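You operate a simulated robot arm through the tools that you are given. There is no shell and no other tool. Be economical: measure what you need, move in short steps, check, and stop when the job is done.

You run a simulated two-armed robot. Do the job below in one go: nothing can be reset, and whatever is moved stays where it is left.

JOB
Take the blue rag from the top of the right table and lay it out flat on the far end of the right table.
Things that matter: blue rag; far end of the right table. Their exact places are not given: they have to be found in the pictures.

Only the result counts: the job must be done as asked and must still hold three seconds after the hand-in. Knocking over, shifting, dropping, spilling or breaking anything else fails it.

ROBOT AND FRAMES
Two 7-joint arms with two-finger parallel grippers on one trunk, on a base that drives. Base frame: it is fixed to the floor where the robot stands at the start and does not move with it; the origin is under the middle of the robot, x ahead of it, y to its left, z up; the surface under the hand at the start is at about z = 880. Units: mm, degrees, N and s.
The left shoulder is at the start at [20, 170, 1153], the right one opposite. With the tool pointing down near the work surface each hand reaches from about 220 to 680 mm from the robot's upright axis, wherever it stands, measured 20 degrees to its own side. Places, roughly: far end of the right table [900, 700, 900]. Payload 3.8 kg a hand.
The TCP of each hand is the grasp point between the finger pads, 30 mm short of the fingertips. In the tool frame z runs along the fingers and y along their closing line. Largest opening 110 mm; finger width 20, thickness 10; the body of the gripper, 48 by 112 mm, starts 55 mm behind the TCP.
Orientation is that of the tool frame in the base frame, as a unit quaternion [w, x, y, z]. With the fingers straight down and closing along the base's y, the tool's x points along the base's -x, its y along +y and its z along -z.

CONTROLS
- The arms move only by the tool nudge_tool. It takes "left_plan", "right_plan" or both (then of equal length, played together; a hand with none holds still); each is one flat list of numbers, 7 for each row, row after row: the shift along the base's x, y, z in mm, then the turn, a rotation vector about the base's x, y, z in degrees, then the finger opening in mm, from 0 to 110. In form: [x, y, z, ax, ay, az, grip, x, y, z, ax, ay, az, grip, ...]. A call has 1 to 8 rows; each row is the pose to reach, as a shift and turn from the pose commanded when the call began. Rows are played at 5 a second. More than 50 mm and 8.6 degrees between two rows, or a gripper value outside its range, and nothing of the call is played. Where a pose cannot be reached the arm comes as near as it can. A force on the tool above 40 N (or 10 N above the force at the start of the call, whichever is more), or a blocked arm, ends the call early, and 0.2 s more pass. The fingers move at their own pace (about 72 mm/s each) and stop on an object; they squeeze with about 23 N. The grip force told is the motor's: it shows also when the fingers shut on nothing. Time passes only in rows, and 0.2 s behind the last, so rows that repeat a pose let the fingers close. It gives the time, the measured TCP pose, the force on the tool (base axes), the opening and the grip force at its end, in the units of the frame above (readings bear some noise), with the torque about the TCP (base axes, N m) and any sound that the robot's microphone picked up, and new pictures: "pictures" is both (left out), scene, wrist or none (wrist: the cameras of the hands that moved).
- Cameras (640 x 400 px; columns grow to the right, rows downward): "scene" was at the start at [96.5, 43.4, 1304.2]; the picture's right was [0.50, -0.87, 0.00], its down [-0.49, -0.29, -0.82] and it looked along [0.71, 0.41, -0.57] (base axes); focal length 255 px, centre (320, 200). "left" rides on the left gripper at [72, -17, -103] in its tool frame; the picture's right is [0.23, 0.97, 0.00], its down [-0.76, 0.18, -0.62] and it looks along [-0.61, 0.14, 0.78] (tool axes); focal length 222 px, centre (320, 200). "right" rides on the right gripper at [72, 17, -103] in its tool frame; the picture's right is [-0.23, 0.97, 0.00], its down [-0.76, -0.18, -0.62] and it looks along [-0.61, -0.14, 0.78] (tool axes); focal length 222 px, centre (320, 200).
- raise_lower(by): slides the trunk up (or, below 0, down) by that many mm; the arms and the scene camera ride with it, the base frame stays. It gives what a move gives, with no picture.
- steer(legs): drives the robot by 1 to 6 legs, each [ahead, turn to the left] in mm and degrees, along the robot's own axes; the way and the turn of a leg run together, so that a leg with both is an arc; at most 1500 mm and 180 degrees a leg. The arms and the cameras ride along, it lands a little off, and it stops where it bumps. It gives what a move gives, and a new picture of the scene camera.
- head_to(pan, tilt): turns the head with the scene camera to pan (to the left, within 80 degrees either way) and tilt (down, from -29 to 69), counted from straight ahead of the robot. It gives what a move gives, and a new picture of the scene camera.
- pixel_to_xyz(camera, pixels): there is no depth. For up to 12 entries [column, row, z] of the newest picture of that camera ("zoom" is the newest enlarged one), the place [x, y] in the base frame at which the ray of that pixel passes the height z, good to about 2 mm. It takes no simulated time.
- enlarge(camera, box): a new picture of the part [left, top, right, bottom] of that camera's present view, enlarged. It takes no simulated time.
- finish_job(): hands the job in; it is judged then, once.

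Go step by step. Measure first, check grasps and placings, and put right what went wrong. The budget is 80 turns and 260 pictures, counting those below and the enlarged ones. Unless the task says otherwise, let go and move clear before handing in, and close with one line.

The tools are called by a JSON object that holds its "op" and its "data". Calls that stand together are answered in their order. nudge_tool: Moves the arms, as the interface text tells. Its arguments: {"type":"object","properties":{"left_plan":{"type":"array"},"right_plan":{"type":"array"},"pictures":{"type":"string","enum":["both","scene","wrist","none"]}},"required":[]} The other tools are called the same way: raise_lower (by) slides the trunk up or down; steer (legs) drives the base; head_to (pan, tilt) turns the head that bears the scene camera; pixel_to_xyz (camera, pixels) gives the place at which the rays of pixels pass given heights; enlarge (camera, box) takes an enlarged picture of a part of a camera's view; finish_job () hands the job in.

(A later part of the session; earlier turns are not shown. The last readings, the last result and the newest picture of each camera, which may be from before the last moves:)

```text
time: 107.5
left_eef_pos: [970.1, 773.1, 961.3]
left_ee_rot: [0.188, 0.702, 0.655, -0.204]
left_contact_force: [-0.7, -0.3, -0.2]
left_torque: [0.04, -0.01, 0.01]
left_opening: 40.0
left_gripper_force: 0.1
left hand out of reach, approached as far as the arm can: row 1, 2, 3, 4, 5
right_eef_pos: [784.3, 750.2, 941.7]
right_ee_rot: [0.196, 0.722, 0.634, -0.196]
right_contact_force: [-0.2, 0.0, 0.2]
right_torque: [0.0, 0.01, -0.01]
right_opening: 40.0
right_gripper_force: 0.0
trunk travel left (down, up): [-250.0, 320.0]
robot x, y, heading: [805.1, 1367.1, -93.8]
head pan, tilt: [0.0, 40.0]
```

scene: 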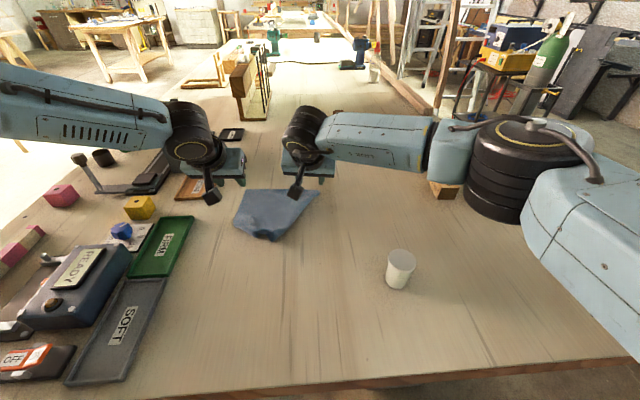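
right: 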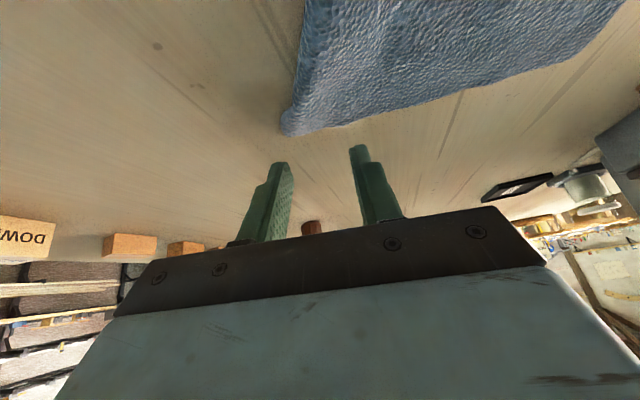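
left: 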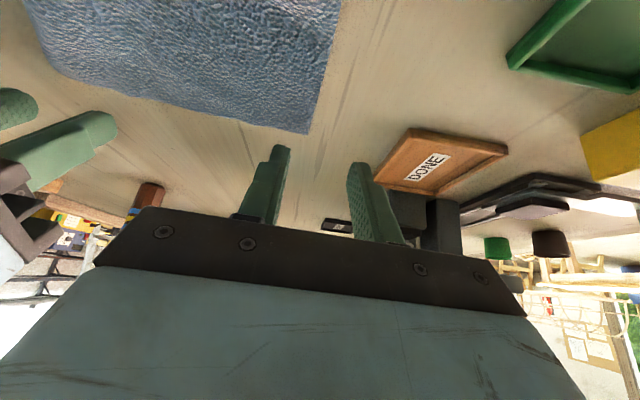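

The left arm can't go in so far at this heading; it needs to work about 20° to its own side. I'll turn the robot another 8° right and then reposition.

{"op": "nudge_tool", "data": {"right_plan": [0, 10, 30, 0, 0, 0, 40, 0, 20, 60, 0, 0, 0, 40], "left_plan": [0, 10, 30, 0, 0, 0, 40, 0, 20, 50, 0, 0, 0, 40], "pictures": "none"}}

{"op": "steer", "data": {"legs": [[0, -8]]}}

```text
time: 108.1
left_eef_pos: [969.0, 794.2, 1013.7]
left_ee_rot: [0.188, 0.703, 0.656, -0.202]
left_contact_force: [0.1, -1.0, 0.7]
left_torque: [0.01, 0.0, -0.01]
left_opening: 40.1
left_gripper_force: 0.1
right_eef_pos: [785.1, 770.2, 998.2]
right_ee_rot: [0.195, 0.722, 0.634, -0.195]
right_contact_force: [0.2, -0.1, -1.0]
right_torque: [-0.01, -0.02, -0.03]
right_opening: 40.0
right_gripper_force: 0.0
trunk travel left (down, up): [-250.0, 320.0]
robot x, y, heading: [803.6, 1368.4, -94.0]
head pan, tilt: [0.0, 40.0]
```

```text
time: 109.1
left_eef_pos: [887.7, 776.5, 1012.4]
left_ee_rot: [0.175, 0.745, 0.606, -0.215]
left_contact_force: [-0.8, 0.9, -0.1]
left_torque: [0.03, 0.01, 0.01]
left_opening: 40.3
left_gripper_force: 0.1
right_eef_pos: [703.0, 778.8, 998.8]
right_ee_rot: [0.182, 0.764, 0.583, -0.207]
right_contact_force: [-0.5, -1.1, -0.1]
right_torque: [0.0, 0.0, 0.02]
right_opening: 39.9
right_gripper_force: 0.1
trunk travel left (down, up): [-250.0, 320.0]
robot x, y, heading: [804.8, 1372.7, -102.1]
head pan, tilt: [0.0, 40.0]
```

scene: 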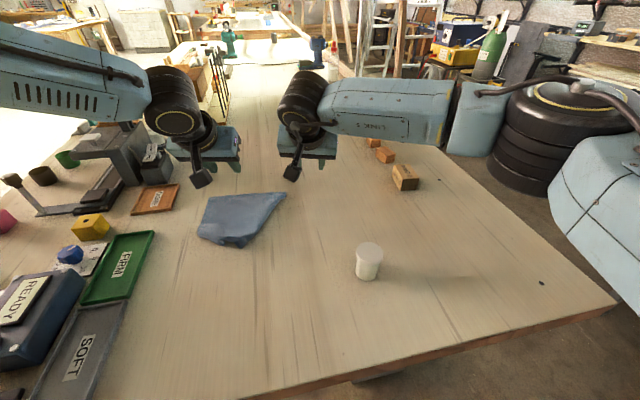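

I'll move both hands back over the far corners with the yaw corrected by 12°.

{"op": "nudge_tool", "data": {"right_plan": [20, -6, -10, 0, 0, 3, 40, 40, -12, -22, 0, 0, 6, 40, 60, -18, -35, 0, 0, 9, 40, 82, -25, -49, 0, 0, 12, 40], "left_plan": [12, -8, -15, 0, 0, 3, 40, 25, -16, -30, 0, 0, 6, 40, 37, -24, -45, 0, 0, 9, 40, 50, -32, -62, 0, 0, 12, 40], "pictures": "both"}}

```text
time: 110.1
left_eef_pos: [938.3, 745.2, 950.4]
left_ee_rot: [0.196, 0.677, 0.682, -0.195]
left_contact_force: [0.9, -0.1, -0.1]
left_torque: [-0.03, 0.01, -0.03]
left_opening: 40.2
left_gripper_force: 0.1
right_eef_pos: [785.5, 753.1, 951.5]
right_ee_rot: [0.202, 0.699, 0.66, -0.188]
right_contact_force: [0.7, 0.4, -0.1]
right_torque: [-0.02, 0.02, -0.03]
right_opening: 39.8
right_gripper_force: 0.1
trunk travel left (down, up): [-250.0, 320.0]
robot x, y, heading: [805.4, 1364.8, -101.7]
head pan, tilt: [0.0, 40.0]
```

scene: 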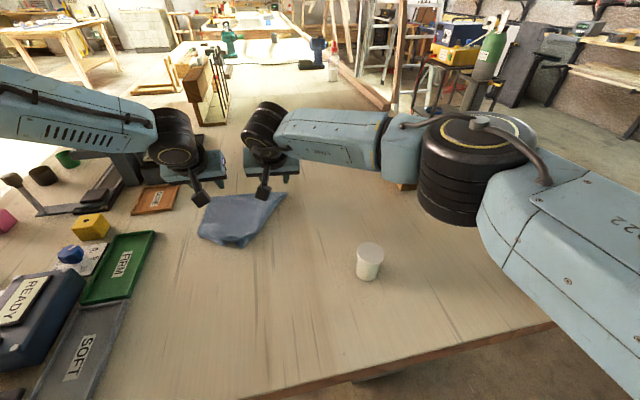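
right: 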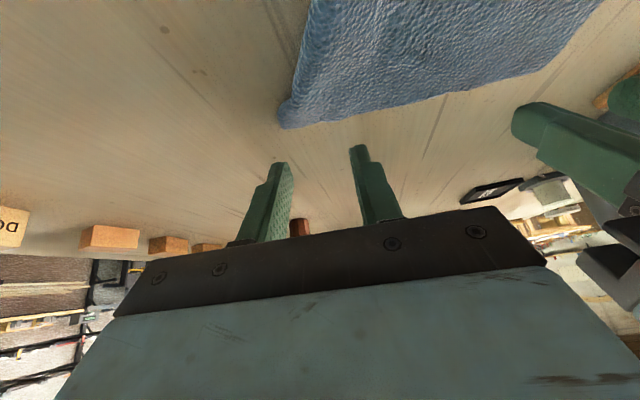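
left: 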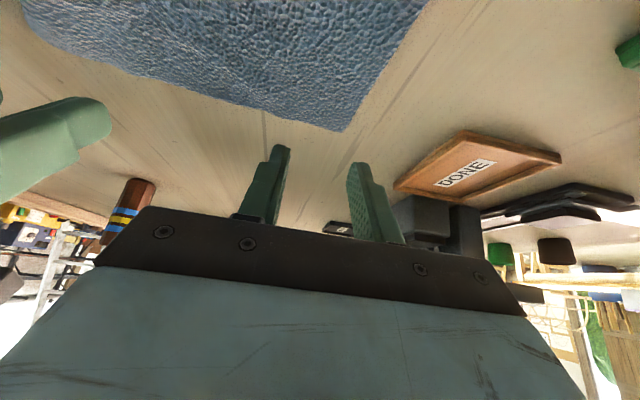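

The corners sit just beyond the fingertips in both wrist views. I'll shift inward slightly and lower to contact.

{"op": "nudge_tool", "data": {"right_plan": [6, 6, -20, 0, 0, 0, 40, 6, 6, -32, 0, 0, 0, 40, 6, 6, -37, 0, 0, 0, 40, 6, 6, -41, 0, 0, 0, 40], "left_plan": [-7, 6, -20, 0, 0, 0, 40, -7, 6, -32, 0, 0, 0, 40, -7, 6, -37, 0, 0, 0, 40, -7, 6, -41, 0, 0, 0, 40], "pictures": "both"}}

```text
time: 111.1
left_eef_pos: [939.1, 756.0, 917.4]
left_ee_rot: [0.196, 0.678, 0.68, -0.197]
left_contact_force: [-0.3, 0.5, 0.4]
left_torque: [0.01, -0.02, 0.02]
left_opening: 40.2
left_gripper_force: 0.2
left hand out of reach, approached as far as the arm can: row 2, 3, 4
right_eef_pos: [791.6, 758.7, 912.1]
right_ee_rot: [0.203, 0.699, 0.659, -0.19]
right_contact_force: [-0.7, 3.2, 14.8]
right_torque: [0.01, 0.33, -0.04]
right_opening: 39.8
right_gripper_force: 0.0
trunk travel left (down, up): [-250.0, 320.0]
robot x, y, heading: [803.2, 1366.5, -102.0]
head pan, tilt: [0.0, 40.0]
```

scene: 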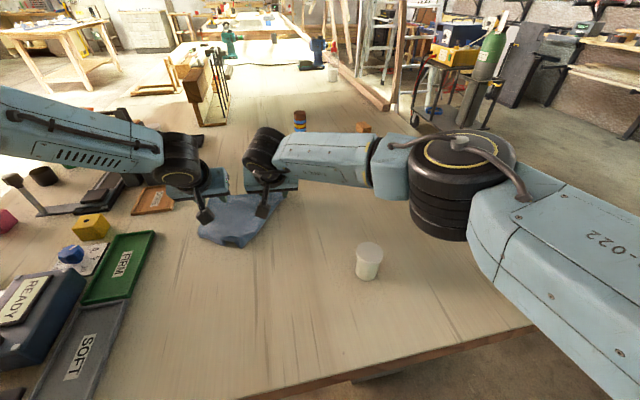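
right: 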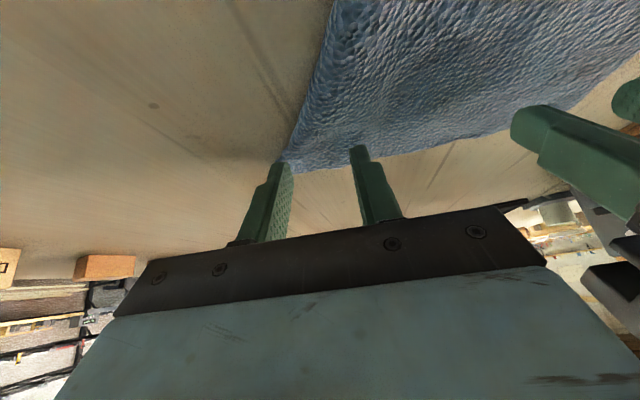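
left: 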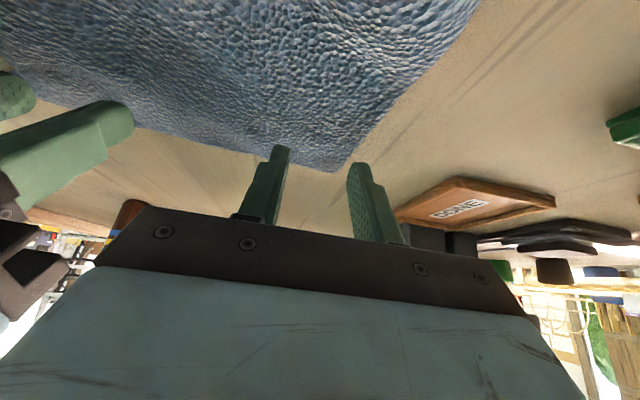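

Right tips press on the rag (15 N). The left is about 5 mm high, at its reach limit; I'll relax it slightly (+x, +y) and lower it.

{"op": "nudge_tool", "data": {"right_plan": [0, 5, 2, 0, 0, 0, 40, 0, 5, 1, 0, 0, 0, 40], "left_plan": [2, 8, -4, 0, 0, 0, 44, 2, 8, -8, 0, 0, 0, 44], "pictures": "wrist"}}

```text
time: 111.7
left_eef_pos: [939.8, 763.1, 911.5]
left_ee_rot: [0.198, 0.677, 0.681, -0.199]
left_contact_force: [0.6, 0.4, 12.2]
left_torque: [-0.13, 0.28, 0.02]
left_opening: 43.8
left_gripper_force: 0.0
right_eef_pos: [792.2, 765.0, 911.6]
right_ee_rot: [0.203, 0.699, 0.659, -0.189]
right_contact_force: [-0.6, -4.9, 14.9]
right_torque: [-0.22, 0.34, 0.05]
right_opening: 39.9
right_gripper_force: 0.1
trunk travel left (down, up): [-250.0, 320.0]
robot x, y, heading: [803.0, 1365.8, -102.0]
head pan, tilt: [0.0, 40.0]
```

right: 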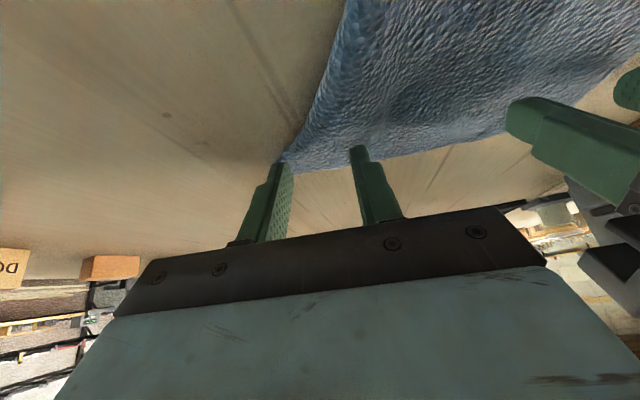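
left: 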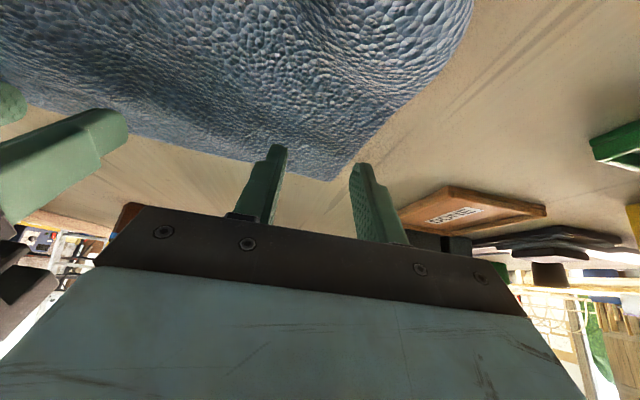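

Both pairs of tips are at the corners with 12–15 N. I'll close both and lift 25 mm.

{"op": "nudge_tool", "data": {"right_plan": [0, 0, 0, 0, 0, 0, 20, 0, 0, 0, 0, 0, 0, 0, 0, 0, 0, 0, 0, 0, 0, 0, 0, 0, 0, 0, 0, 0, 0, 0, 25, 0, 0, 0, 0], "left_plan": [0, 0, 0, 0, 0, 0, 20, 0, 0, 0, 0, 0, 0, 0, 0, 0, 0, 0, 0, 0, 0, 0, 0, 0, 0, 0, 0, 0, 0, 0, 25, 0, 0, 0, 0], "pictures": "both"}}

```text
time: 112.9
left_eef_pos: [941.4, 764.7, 931.7]
left_ee_rot: [0.197, 0.678, 0.681, -0.193]
left_contact_force: [-0.1, 0.3, 0.1]
left_torque: [0.01, -0.06, -0.04]
left_opening: 1.9
left_gripper_force: 22.3
right_eef_pos: [792.2, 766.2, 933.6]
right_ee_rot: [0.201, 0.699, 0.66, -0.187]
right_contact_force: [0.1, 1.3, 0.4]
right_torque: [0.0, -0.01, 0.01]
right_opening: 0.0
right_gripper_force: 22.6
trunk travel left (down, up): [-250.0, 320.0]
robot x, y, heading: [802.0, 1367.2, -102.0]
head pan, tilt: [0.0, 40.0]
```

scene: 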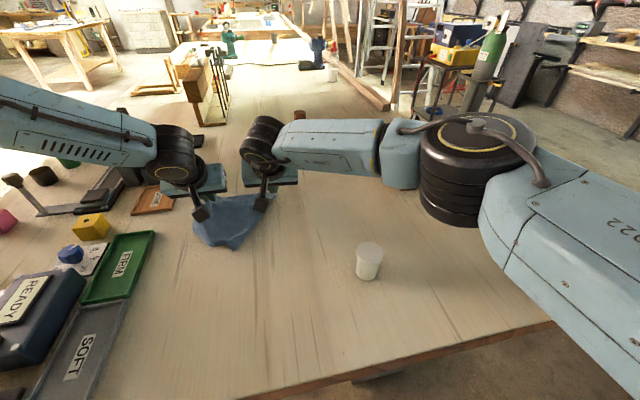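
right: 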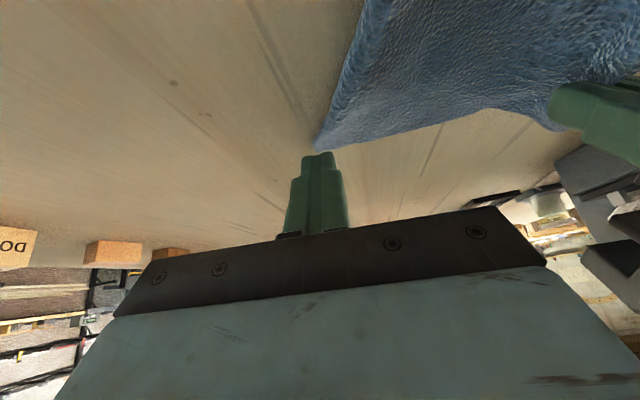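
left: 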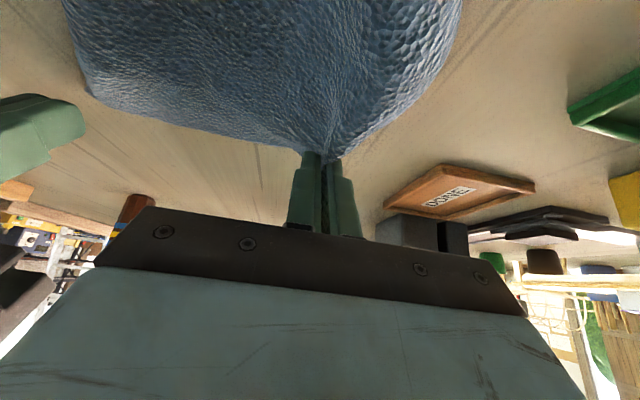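

Left holds the cloth (1.9 mm opening); right slipped off (0.0). I'll open the right hand, move it further onto the cloth, and re-grip.

{"op": "nudge_tool", "data": {"right_plan": [0, 0, 8, 0, 0, 0, 20, 6, 14, 8, 0, 0, 0, 40, 6, 16, 0, 0, 0, 0, 40, 6, 16, -12, 0, 0, 0, 40, 6, 16, -18, 0, 0, 0, 40, 6, 16, -22, 0, 0, 0, 40], "left_plan": [0, 0, 0, 0, 0, 0, 0, 0, 0, -5, 0, 0, 0, 0, 0, 0, -10, 0, 0, 0, 0, 0, 0, -14, 0, 0, 0, 0, 0, 0, -14, 0, 0, 0, 0, 0, 0, -14, 0, 0, 0, 0], "pictures": "wrist"}}

```text
time: 114.3
left_eef_pos: [938.8, 764.0, 919.4]
left_ee_rot: [0.196, 0.678, 0.681, -0.195]
left_contact_force: [0.8, -0.9, 0.3]
left_torque: [-0.03, -0.01, 0.0]
left_opening: 2.1
left_gripper_force: 23.2
right_eef_pos: [799.7, 781.4, 912.2]
right_ee_rot: [0.202, 0.699, 0.66, -0.188]
right_contact_force: [-0.4, -0.6, -0.1]
right_torque: [-0.03, 0.03, 0.0]
right_opening: 40.1
right_gripper_force: 0.1
trunk travel left (down, up): [-250.0, 320.0]
robot x, y, heading: [803.2, 1368.3, -101.7]
head pan, tilt: [0.0, 40.0]
```

right: 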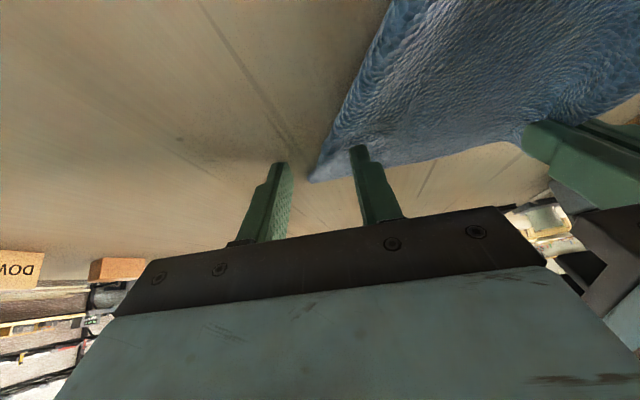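
left: 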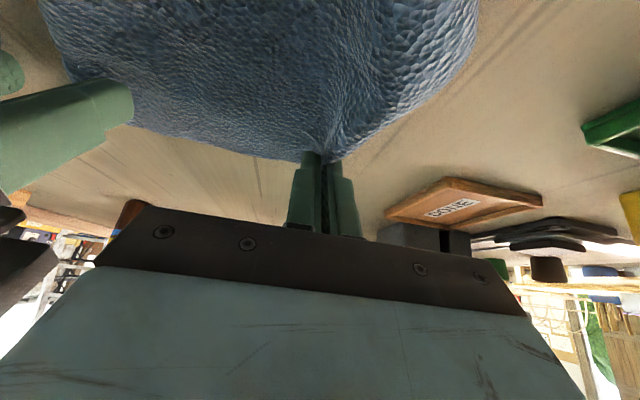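

The corner lies between the right fingers now. I'll shift +7 x, press down to contact, and close.

{"op": "nudge_tool", "data": {"right_plan": [7, 4, 0, 0, 0, 0, 40, 7, 4, -3, 0, 0, 0, 40, 7, 4, -5, 0, 0, 0, 40, 7, 4, -5, 0, 0, 0, 20, 7, 4, -5, 0, 0, 0, 0, 7, 4, -5, 0, 0, 0, 0, 7, 4, -5, 0, 0, 0, 0], "pictures": "wrist"}}

```text
time: 115.9
left_eef_pos: [938.5, 764.9, 920.8]
left_ee_rot: [0.196, 0.678, 0.68, -0.197]
left_contact_force: [-4.1, 0.8, -0.6]
left_torque: [0.01, 0.16, -0.05]
left_opening: 2.1
left_gripper_force: 23.2
right_eef_pos: [807.2, 785.0, 911.8]
right_ee_rot: [0.204, 0.698, 0.66, -0.189]
right_contact_force: [10.0, -2.7, 25.7]
right_torque: [-0.3, -0.41, 0.11]
right_opening: 2.1
right_gripper_force: 23.2
trunk travel left (down, up): [-250.0, 320.0]
robot x, y, heading: [802.2, 1367.0, -101.7]
head pan, tilt: [0.0, 40.0]
```

right: 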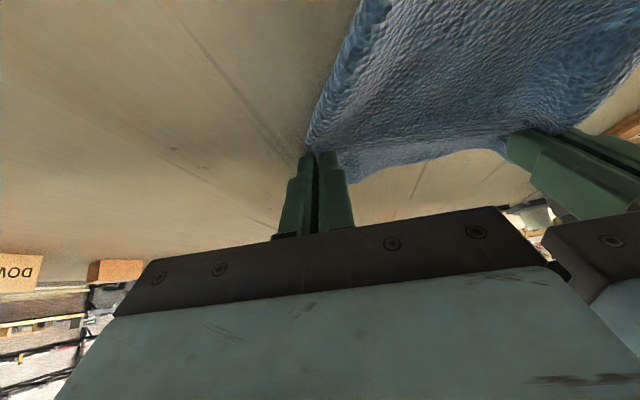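

Both corners are held (2.1 mm each). I'll lift both together and spread them slightly to tauten the edge.

{"op": "nudge_tool", "data": {"right_plan": [-2, 0, 30, 0, 0, 0, 0, -4, 0, 60, 0, 0, 0, 0, -6, -5, 90, 0, 0, 0, 0, -8, -10, 120, 0, 0, 0, 0, -8, -10, 150, 0, 0, 0, 0, -8, -10, 180, 0, 0, 0, 0], "left_plan": [2, 0, 30, 0, 0, 0, 0, 4, 0, 60, 0, 0, 0, 0, 6, 5, 90, 0, 0, 0, 0, 8, 10, 120, 0, 0, 0, 0, 8, 10, 150, 0, 0, 0, 0, 8, 10, 180, 0, 0, 0, 0], "pictures": "both"}}

```text
time: 117.3
left_eef_pos: [947.0, 772.6, 1101.8]
left_ee_rot: [0.194, 0.68, 0.679, -0.199]
left_contact_force: [-27.3, -0.8, -3.0]
left_torque: [-0.03, 0.88, -0.19]
left_opening: 2.8
left_gripper_force: 23.4
right_eef_pos: [800.5, 774.9, 1085.0]
right_ee_rot: [0.205, 0.697, 0.662, -0.186]
right_contact_force: [28.5, 0.6, 2.3]
right_torque: [-0.03, -0.84, 0.34]
right_opening: 2.2
right_gripper_force: 23.0
trunk travel left (down, up): [-250.0, 320.0]
robot x, y, heading: [801.1, 1367.4, -101.9]
head pan, tilt: [0.0, 40.0]
```

scene: 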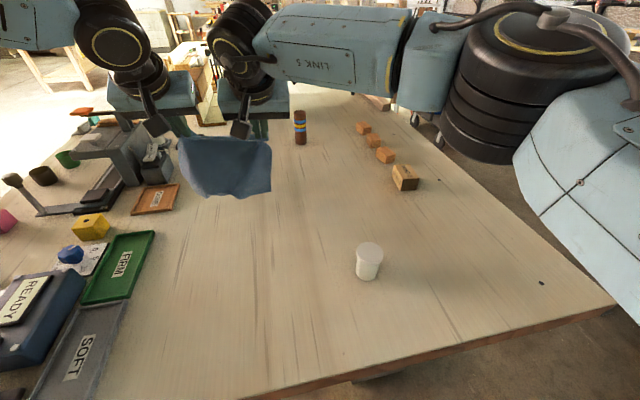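
right: 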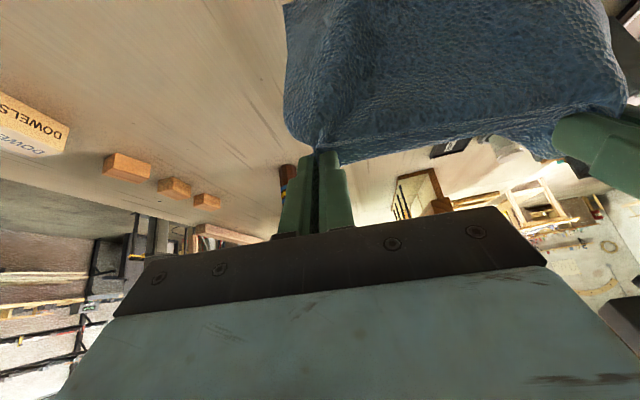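
left: 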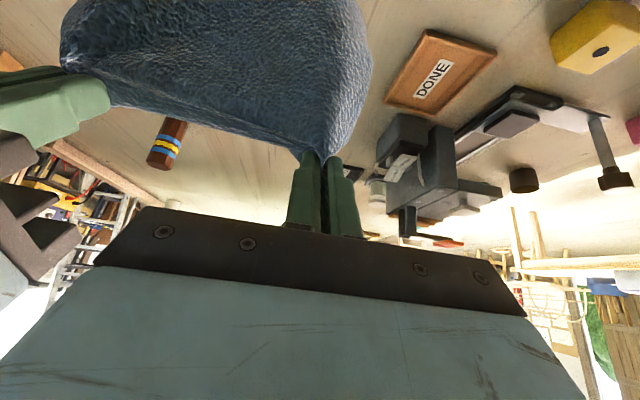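

The rag hangs square and spread between the hands, but pulled too taut (28 N). I'll bring the hands slightly together, level them, and pitch the tools further outward for more reach.

{"op": "nudge_tool", "data": {"right_plan": [3, 10, 8, -7, 0, 0, 0, 4, 20, 15, -14, 0, 0, 0, 4, 30, 20, -21, 0, 0, 0, 4, 40, 20, -28, 0, 0, 0], "left_plan": [-3, 10, 0, -7, 0, 0, 0, -4, 20, 0, -14, 0, 0, 0, -4, 30, 3, -21, 0, 0, 0, -4, 40, 3, -28, 0, 0, 0], "pictures": "scene"}}

```text
time: 118.3
left_eef_pos: [942.0, 812.0, 1104.0]
left_ee_rot: [0.354, 0.611, 0.612, -0.356]
left_contact_force: [-16.1, -1.2, 0.7]
left_torque: [0.02, 0.36, -0.35]
left_opening: 2.3
left_gripper_force: 23.6
right_eef_pos: [799.6, 814.7, 1106.5]
right_ee_rot: [0.366, 0.629, 0.595, -0.341]
right_contact_force: [16.8, -0.4, -1.2]
right_torque: [0.03, -0.27, 0.36]
right_opening: 1.9
right_gripper_force: 22.2
trunk travel left (down, up): [-250.0, 320.0]
robot x, y, heading: [801.9, 1365.8, -101.9]
head pan, tilt: [0.0, 40.0]
```

scene: 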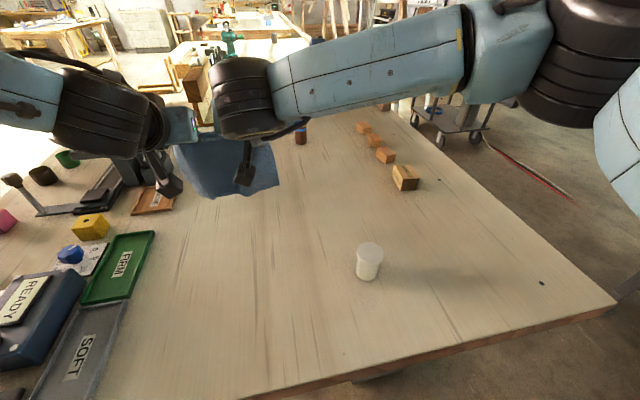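

The 60° pitch works. I'll now lay the rag outward: bring the hanging lower edge to about y≈850 on the table, then swing the hands down and away from the robot.

{"op": "nudge_tool", "data": {"right_plan": [1, 30, 0, 0, 0, 0, 0, 2, 62, 0, 0, 0, 0, 0, 2, 62, -20, 0, 0, 0, 0], "left_plan": [-1, 30, 0, 0, 0, 0, 0, -2, 62, 0, 0, 0, 0, 0, -2, 62, -20, 0, 0, 0, 0], "pictures": "both"}}

```text
time: 119.1
left_eef_pos: [940.6, 874.9, 1082.7]
left_ee_rot: [0.354, 0.611, 0.614, -0.355]
left_contact_force: [-7.4, -0.3, -0.6]
left_torque: [-0.04, 0.2, -0.18]
left_opening: 2.0
left_gripper_force: 22.4
right_eef_pos: [804.6, 875.7, 1086.5]
right_ee_rot: [0.365, 0.63, 0.595, -0.342]
right_contact_force: [7.5, 0.0, -0.7]
right_torque: [0.01, -0.14, 0.18]
right_opening: 1.8
right_gripper_force: 23.3
trunk travel left (down, up): [-250.0, 320.0]
robot x, y, heading: [802.9, 1365.4, -101.9]
head pan, tilt: [0.0, 40.0]
```

scene: 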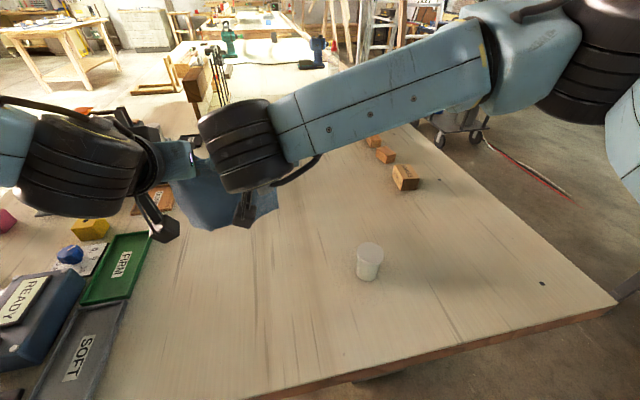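
right: 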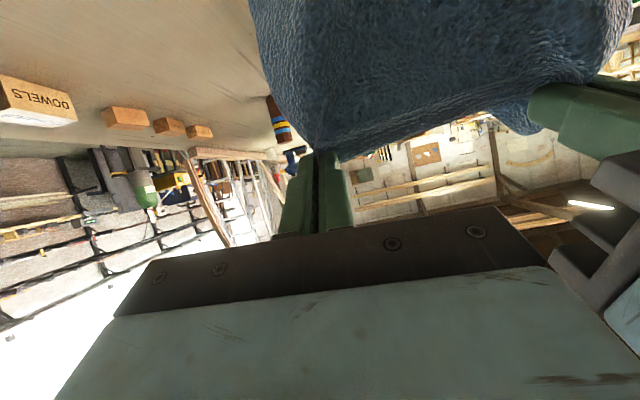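
left: 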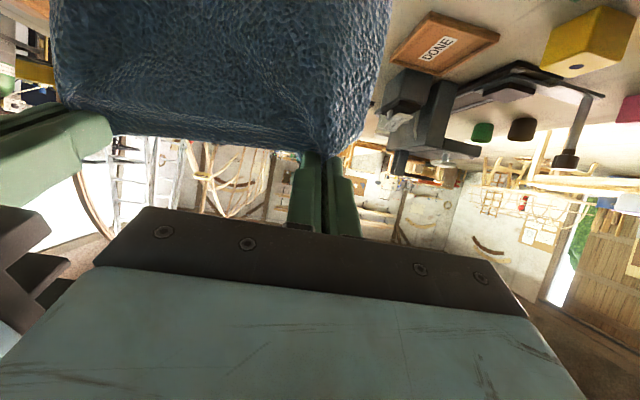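

I'll check whether the bottom edge is on the table: corners at scene (207,229) and (277,208).

{"op": "pixel_to_xyz", "data": {"camera": "scene", "pixels": [[207, 229, 881], [207, 229, 900], [277, 208, 881], [277, 208, 900], [277, 208, 920]]}}

```text
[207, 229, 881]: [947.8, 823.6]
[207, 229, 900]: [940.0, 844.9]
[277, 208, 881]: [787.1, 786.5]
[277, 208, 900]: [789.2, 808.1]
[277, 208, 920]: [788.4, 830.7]
```

The lower edge is still 20–50 mm up, so I'll descend first and then swing down and outward.

{"op": "nudge_tool", "data": {"right_plan": [0, 0, -22, 0, 0, 0, 0, 0, 0, -42, 0, 0, 0, 0, 0, -32, -56, 0, 0, 0, 0, 0, -70, -77, 0, 0, 0, 0, 0, -105, -106, 0, 0, 0, 0, 0, -135, -136, 0, 0, 0, 0, 0, -155, -160, 0, 0, 0, 0, 0, -168, -175, 0, 0, 0, 0], "left_plan": [0, 0, -22, 0, 0, 0, 0, 0, 0, -42, 0, 0, 0, 0, 0, -32, -56, 0, 0, 0, 0, 0, -70, -77, 0, 0, 0, 0, 0, -105, -106, 0, 0, 0, 0, 0, -135, -136, 0, 0, 0, 0, 0, -155, -160, 0, 0, 0, 0, 0, -168, -175, 0, 0, 0, 0], "pictures": "both"}}

```text
time: 120.9
left_eef_pos: [957.8, 723.8, 937.1]
left_ee_rot: [0.351, 0.613, 0.611, -0.357]
left_contact_force: [-25.1, -2.3, -4.3]
left_torque: [0.02, 0.56, -0.54]
left_opening: 2.3
left_gripper_force: 22.8
left hand out of reach, approached as far as the arm can: row 7, 8
right_eef_pos: [809.6, 711.1, 910.0]
right_ee_rot: [0.368, 0.626, 0.599, -0.337]
right_contact_force: [24.4, 3.1, 4.9]
right_torque: [-0.03, -0.55, 0.64]
right_opening: 2.0
right_gripper_force: 22.8
trunk travel left (down, up): [-250.0, 320.0]
robot x, y, heading: [802.2, 1364.4, -101.8]
head pan, tilt: [0.0, 40.0]
```

scene: 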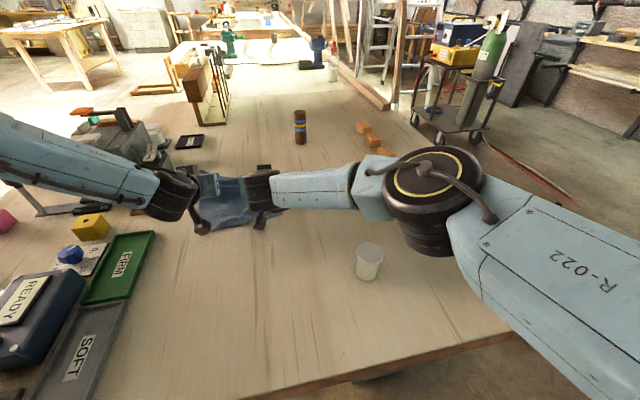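
right: 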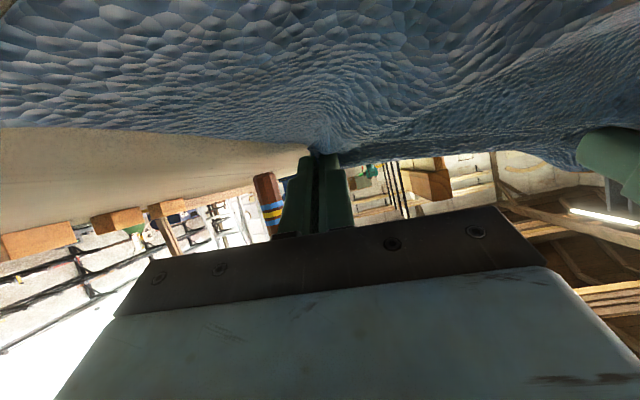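
left: 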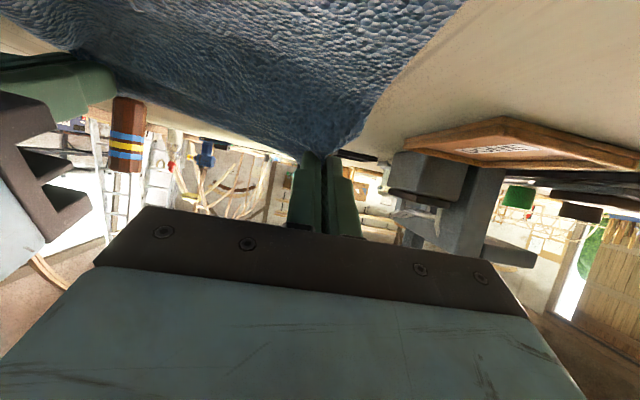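

The rag is almost down; only the left hand is 30 mm high, at its limit. I'll ease back a little, move both +x, and lower the left.

{"op": "nudge_tool", "data": {"right_plan": [8, 8, 2, 0, 0, 0, 0, 12, 14, 0, 0, 0, 0, 0, 12, 14, -2, 0, 0, 0, 0], "left_plan": [2, 8, -10, 0, 0, 0, 0, 3, 16, -20, 0, 0, 0, 0, 3, 16, -28, 0, 0, 0, 0], "pictures": "scene"}}

{"op": "enlarge", "data": {"camera": "scene", "box": [150, 130, 330, 242]}}

```text
time: 121.7
left_eef_pos: [970.2, 744.2, 918.2]
left_ee_rot: [0.352, 0.612, 0.612, -0.357]
left_contact_force: [-26.8, -4.8, -1.2]
left_torque: [-0.09, 0.58, -0.58]
left_opening: 2.3
left_gripper_force: 23.2
left hand out of reach, approached as far as the arm can: row 1, 2, 3
right_eef_pos: [820.8, 723.9, 908.0]
right_ee_rot: [0.368, 0.626, 0.599, -0.337]
right_contact_force: [26.3, 3.9, 0.6]
right_torque: [0.03, -0.52, 0.7]
right_opening: 2.1
right_gripper_force: 22.9
trunk travel left (down, up): [-250.0, 320.0]
robot x, y, heading: [806.1, 1365.1, -101.8]
head pan, tilt: [0.0, 40.0]
```

scene: 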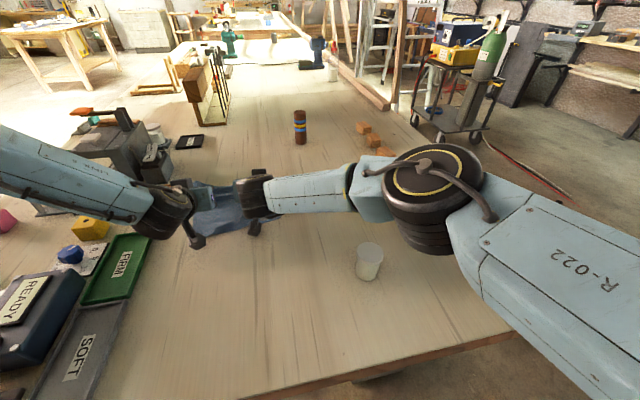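

```text
3.56 times, centred on (240, 186) of scene
```

zoom: 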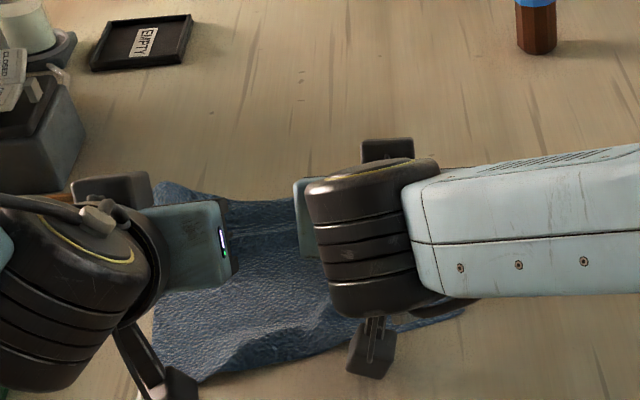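

Left tips are about 10 mm above the table, and the rag lies mostly flat with its edge taut. I'll release both hands and retreat along the tool axes.

{"op": "nudge_tool", "data": {"right_plan": [0, 0, 0, 0, 0, 0, 14, 0, 0, 0, 0, 0, 0, 24, 0, 8, 8, 0, 0, 0, 24, 0, 20, 25, 0, 0, 0, 24, 0, 40, 60, 0, 0, 0, 24, 0, 60, 100, 0, 0, 0, 24, -20, 80, 140, 0, 0, 0, 24, -50, 100, 170, 0, 0, 0, 24], "left_plan": [0, 0, 0, 0, 0, 0, 14, 0, 0, 0, 0, 0, 0, 24, 0, 8, 8, 0, 0, 0, 24, 0, 20, 25, 0, 0, 0, 24, 0, 40, 60, 0, 0, 0, 24, 0, 60, 100, 0, 0, 0, 24, 20, 80, 140, 0, 0, 0, 24, 40, 100, 170, 0, 0, 0, 24], "pictures": "scene"}}

{"op": "enlarge", "data": {"camera": "scene", "box": [130, 110, 370, 260]}}

```text
time: 123.5
left_eef_pos: [1016.3, 844.8, 1089.3]
left_ee_rot: [0.355, 0.611, 0.612, -0.355]
left_contact_force: [0.0, 0.2, 0.9]
left_torque: [-0.01, 0.01, 0.02]
left_opening: 23.9
left_gripper_force: 0.0
right_eef_pos: [764.6, 821.9, 1081.1]
right_ee_rot: [0.366, 0.629, 0.594, -0.342]
right_contact_force: [0.4, 0.8, 0.2]
right_torque: [-0.01, 0.02, 0.01]
right_opening: 24.3
right_gripper_force: 0.1
trunk travel left (down, up): [-250.0, 320.0]
robot x, y, heading: [800.7, 1367.5, -101.8]
head pan, tilt: [0.0, 40.0]
```

scene: 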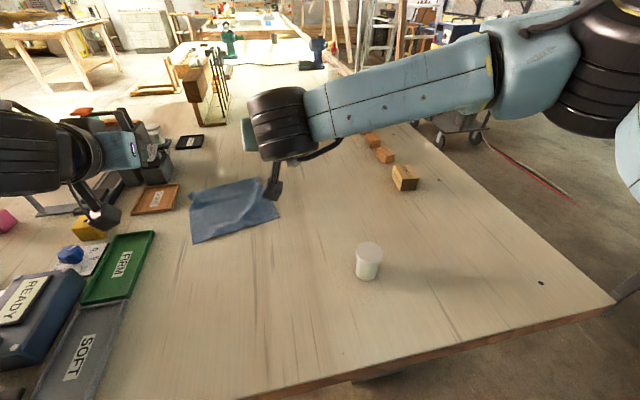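

```text
2.67 times, centred on (250, 185) of scene
```

zoom: 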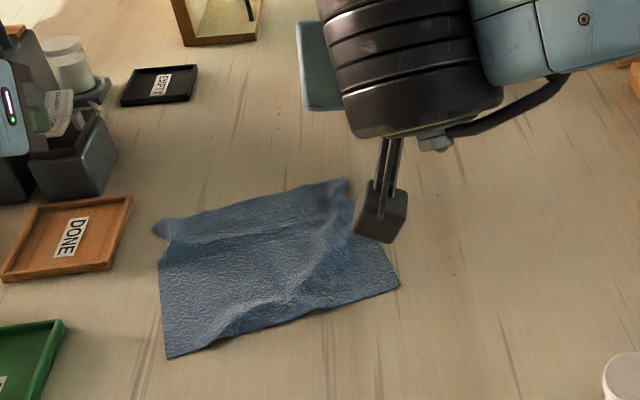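

The rag is now laid out nearly flat with a gentle wrinkle. I'll move the hands further clear to inspect the outline.

{"op": "nudge_tool", "data": {"right_plan": [-40, 10, 20, 4, 0, 0, 24, -80, 20, 40, 8, 0, 0, 24, -120, 30, 60, 12, 0, 0, 24, -150, 40, 70, 16, 0, 0, 24], "left_plan": [10, 20, 20, 4, 0, 0, 24, 20, 40, 40, 8, 0, 0, 24, 30, 60, 50, 12, 0, 0, 24, 40, 80, 60, 16, 0, 0, 24], "pictures": "scene"}}

{"op": "enlarge", "data": {"camera": "scene", "box": [150, 140, 330, 252]}}

```text
time: 124.5
left_eef_pos: [1053.1, 923.0, 1148.1]
left_ee_rot: [0.265, 0.655, 0.656, -0.266]
left_contact_force: [0.3, 0.6, 0.0]
left_torque: [0.04, -0.01, 0.01]
left_opening: 24.0
left_gripper_force: 0.1
right_eef_pos: [613.2, 862.2, 1151.0]
right_ee_rot: [0.273, 0.674, 0.637, -0.255]
right_contact_force: [-0.1, -0.1, 0.2]
right_torque: [0.0, -0.01, 0.02]
right_opening: 24.0
right_gripper_force: 0.1
trunk travel left (down, up): [-250.0, 320.0]
robot x, y, heading: [801.0, 1364.9, -101.8]
head pan, tilt: [0.0, 40.0]
```

scene: 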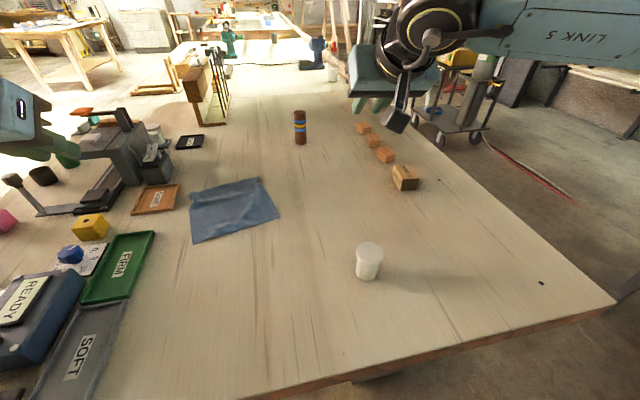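

```text
3.56 times, centred on (240, 196) of scene
```

zoom: 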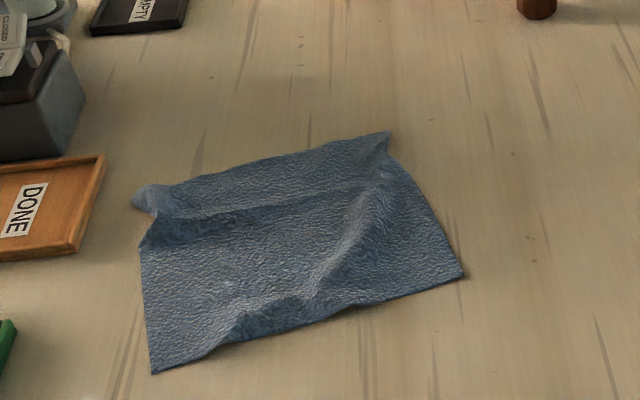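

{"op": "pixel_to_xyz", "data": {"camera": "zoom", "pixels": [[135, 198, 883], [388, 135, 883], [462, 277, 881], [152, 373, 881], [142, 245, 881], [105, 180, 881], [430, 205, 881]]}}

```text
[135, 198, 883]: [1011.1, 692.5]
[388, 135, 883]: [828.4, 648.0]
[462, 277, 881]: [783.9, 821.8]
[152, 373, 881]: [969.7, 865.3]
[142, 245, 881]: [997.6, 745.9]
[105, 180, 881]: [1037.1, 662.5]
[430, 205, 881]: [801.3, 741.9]
```

The rag covers (1011,692)–(828,648)–(784,822)–(970,865), centre about (898,757), right on the far-end spot, but a diagonal wrinkle remains. I'll smooth it by pressing the near-right corner with closed right fingers and dragging it slightly outward.

{"op": "nudge_tool", "data": {"right_plan": [45, -8, -15, 0, 0, 0, 12, 90, -16, -30, 0, 0, 0, 0, 135, -24, -50, 0, 0, 0, 0, 175, -32, -75, 0, 0, 0, 0, 188, -36, -120, 0, 0, 0, 0, 188, -36, -165, 0, 0, 0, 0, 188, -36, -205, 0, 0, 0, 0, 188, -36, -230, 0, 0, 0, 0], "pictures": "none"}}

{"op": "nudge_tool", "data": {"right_plan": [0, 0, -6, 0, 0, 0, 0, 0, 0, -11, 0, 0, 0, 0], "pictures": "both"}}

```text
time: 126.3
left_eef_pos: [1053.4, 922.8, 1147.7]
left_ee_rot: [0.267, 0.654, 0.656, -0.266]
left_contact_force: [0.4, -0.8, 0.0]
left_torque: [-0.01, 0.01, 0.02]
left_opening: 24.1
left_gripper_force: 0.0
right_eef_pos: [799.3, 828.3, 918.6]
right_ee_rot: [0.274, 0.674, 0.636, -0.256]
right_contact_force: [0.3, 0.4, -1.2]
right_torque: [-0.02, -0.06, 0.02]
right_opening: 0.1
right_gripper_force: 23.1
trunk travel left (down, up): [-250.0, 320.0]
robot x, y, heading: [801.6, 1368.5, -101.8]
head pan, tilt: [0.0, 40.0]
```

```text
time: 126.9
left_eef_pos: [1054.2, 924.1, 1148.5]
left_ee_rot: [0.266, 0.654, 0.656, -0.266]
left_contact_force: [-0.7, 0.4, -0.2]
left_torque: [-0.02, -0.02, 0.05]
left_opening: 24.0
left_gripper_force: 0.1
right_eef_pos: [802.0, 828.1, 908.9]
right_ee_rot: [0.275, 0.674, 0.636, -0.257]
right_contact_force: [0.0, -0.4, 3.2]
right_torque: [-0.04, -0.03, 0.01]
right_opening: 0.1
right_gripper_force: 23.3
trunk travel left (down, up): [-250.0, 320.0]
robot x, y, heading: [801.4, 1364.4, -102.0]
head pan, tilt: [0.0, 40.0]
```

scene: 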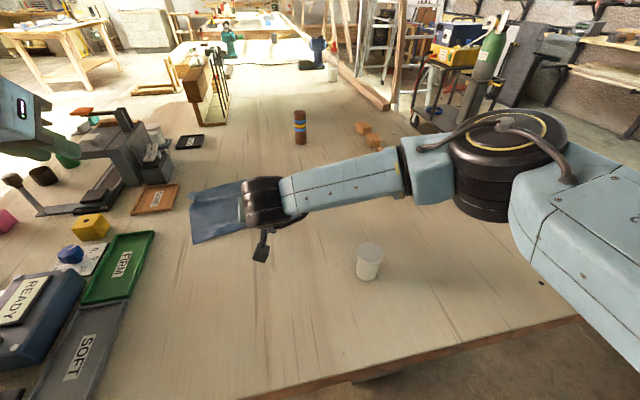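
right: 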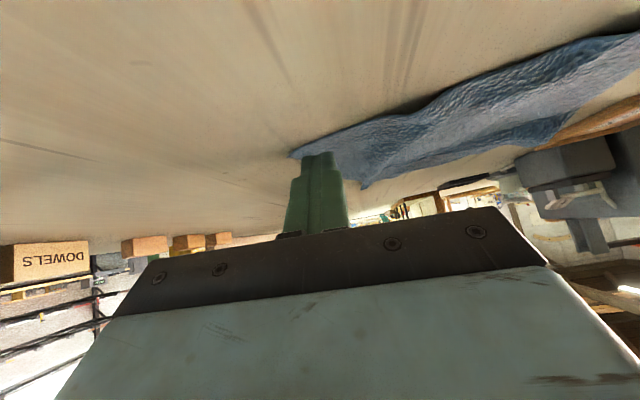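

Touching at the near-right corner (3 N). I'll press a little more and drag by (−16,+4), then lift.

{"op": "nudge_tool", "data": {"right_plan": [0, 0, -3, 0, 0, 0, 0, -5, 1, -4, 0, 0, 0, 0, -11, 3, -4, 0, 0, 0, 0, -16, 4, -4, 0, 0, 0, 0, -16, 4, 25, 0, 0, 0, 0, -20, 10, 70, 0, 0, 0, 0, -55, 20, 100, 0, 0, 0, 0, -95, 25, 125, 0, 0, 0, 0], "pictures": "scene"}}

{"op": "enlarge", "data": {"camera": "scene", "box": [150, 140, 330, 252]}}

```text
time: 128.7
left_eef_pos: [1051.3, 925.0, 1149.1]
left_ee_rot: [0.267, 0.654, 0.656, -0.266]
left_contact_force: [-0.2, 0.2, 0.2]
left_torque: [-0.01, -0.01, 0.02]
left_opening: 24.2
left_gripper_force: 0.0
right_eef_pos: [707.5, 854.3, 1034.0]
right_ee_rot: [0.273, 0.675, 0.637, -0.255]
right_contact_force: [0.0, -0.5, 0.2]
right_torque: [-0.01, 0.0, 0.02]
right_opening: 0.0
right_gripper_force: 22.1
trunk travel left (down, up): [-250.0, 320.0]
robot x, y, heading: [801.5, 1367.3, -102.0]
head pan, tilt: [0.0, 40.0]
```

scene: 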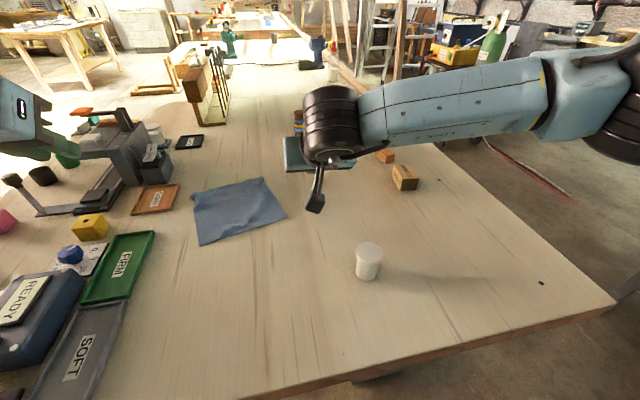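

```text
3.56 times, centred on (240, 196) of scene
```

zoom: 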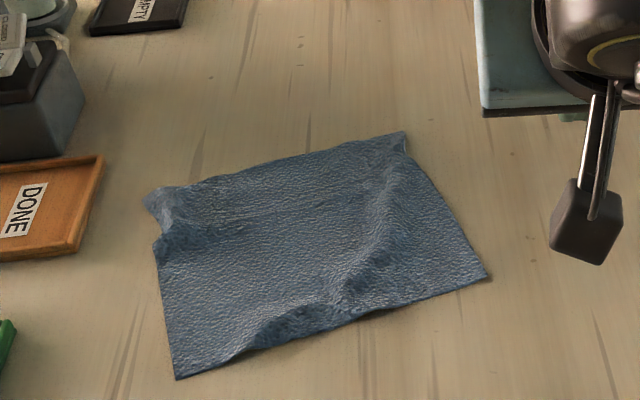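

That flattened it noticeably. Now I'll do the same at the near-left corner with the left hand, pulling toward the robot and left.

{"op": "nudge_tool", "data": {"left_plan": [-20, -12, -30, 0, 0, 0, 10, -45, -24, -60, 0, 0, 0, 0, -70, -40, -90, 0, 0, 0, 0, -92, -56, -125, 0, 0, 0, 0, -95, -56, -170, 0, 0, 0, 0, -95, -56, -210, 0, 0, 0, 0, -95, -56, -232, 0, 0, 0, 0, -95, -56, -240, 0, 0, 0, 0], "pictures": "both"}}

```text
time: 130.5
left_eef_pos: [962.0, 865.7, 909.7]
left_ee_rot: [0.27, 0.652, 0.656, -0.27]
left_contact_force: [3.8, 1.9, 22.6]
left_torque: [-0.27, -0.03, 0.04]
left_opening: 0.0
left_gripper_force: 23.0
right_eef_pos: [709.8, 855.7, 1034.2]
right_ee_rot: [0.274, 0.674, 0.636, -0.256]
right_contact_force: [0.2, 0.1, 0.2]
right_torque: [-0.01, -0.01, 0.04]
right_opening: 0.3
right_gripper_force: 22.5
trunk travel left (down, up): [-250.0, 320.0]
robot x, y, heading: [805.8, 1368.6, -101.7]
head pan, tilt: [0.0, 40.0]
```

scene: 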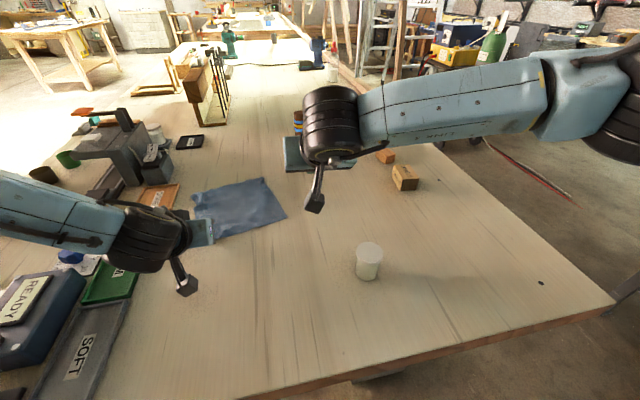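
left: 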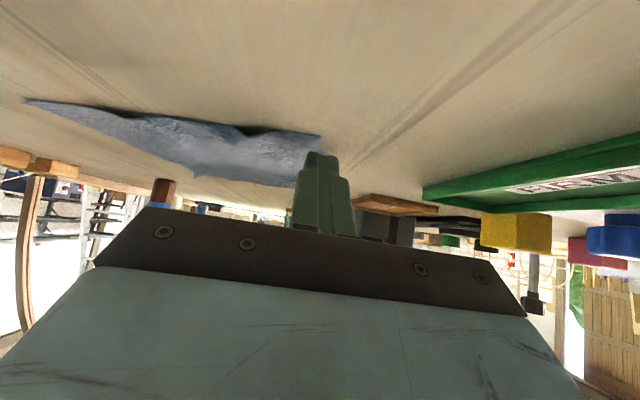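

Pressing at the near-left corner (22 N). I'll drag it by (+6,+14) and lift away.

{"op": "nudge_tool", "data": {"left_plan": [2, 5, 1, 0, 0, 0, 0, 4, 10, 1, 0, 0, 0, 0, 6, 15, 1, 0, 0, 0, 0, 6, 15, 25, 0, 0, 0, 0, 10, 22, 70, 0, 0, 0, 0, 35, 35, 110, 0, 0, 0, 0, 65, 50, 145, 0, 0, 0, 0, 95, 60, 180, 0, 0, 0, 0], "pictures": "scene"}}

{"op": "enlarge", "data": {"camera": "scene", "box": [150, 140, 330, 252]}}

```text
time: 132.3
left_eef_pos: [1054.4, 927.6, 1087.1]
left_ee_rot: [0.264, 0.655, 0.656, -0.266]
left_contact_force: [-0.8, -0.5, 1.0]
left_torque: [-0.02, 0.03, -0.04]
left_opening: 0.0
left_gripper_force: 22.9
right_eef_pos: [709.5, 854.4, 1034.1]
right_ee_rot: [0.273, 0.674, 0.636, -0.257]
right_contact_force: [0.1, 0.5, 0.2]
right_torque: [0.0, 0.0, -0.02]
right_opening: 0.0
right_gripper_force: 23.2
trunk travel left (down, up): [-250.0, 320.0]
robot x, y, heading: [801.6, 1365.8, -102.0]
head pan, tilt: [0.0, 40.0]
```

scene: 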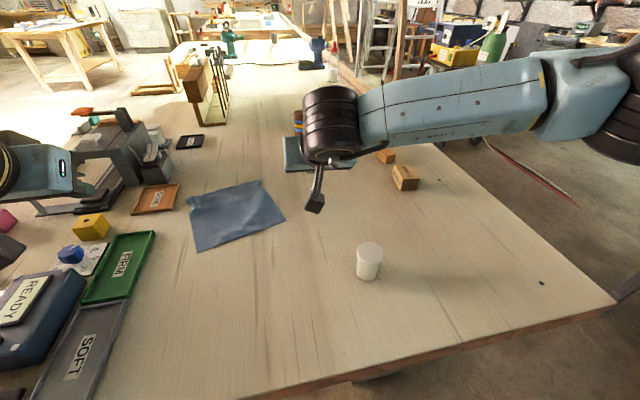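

```text
3.56 times, centred on (240, 196) of scene
```

zoom: 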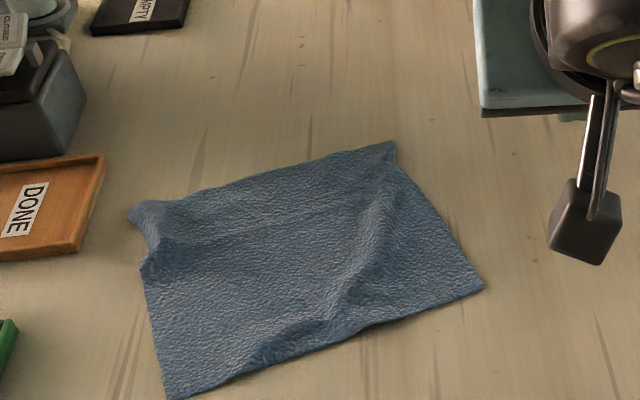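

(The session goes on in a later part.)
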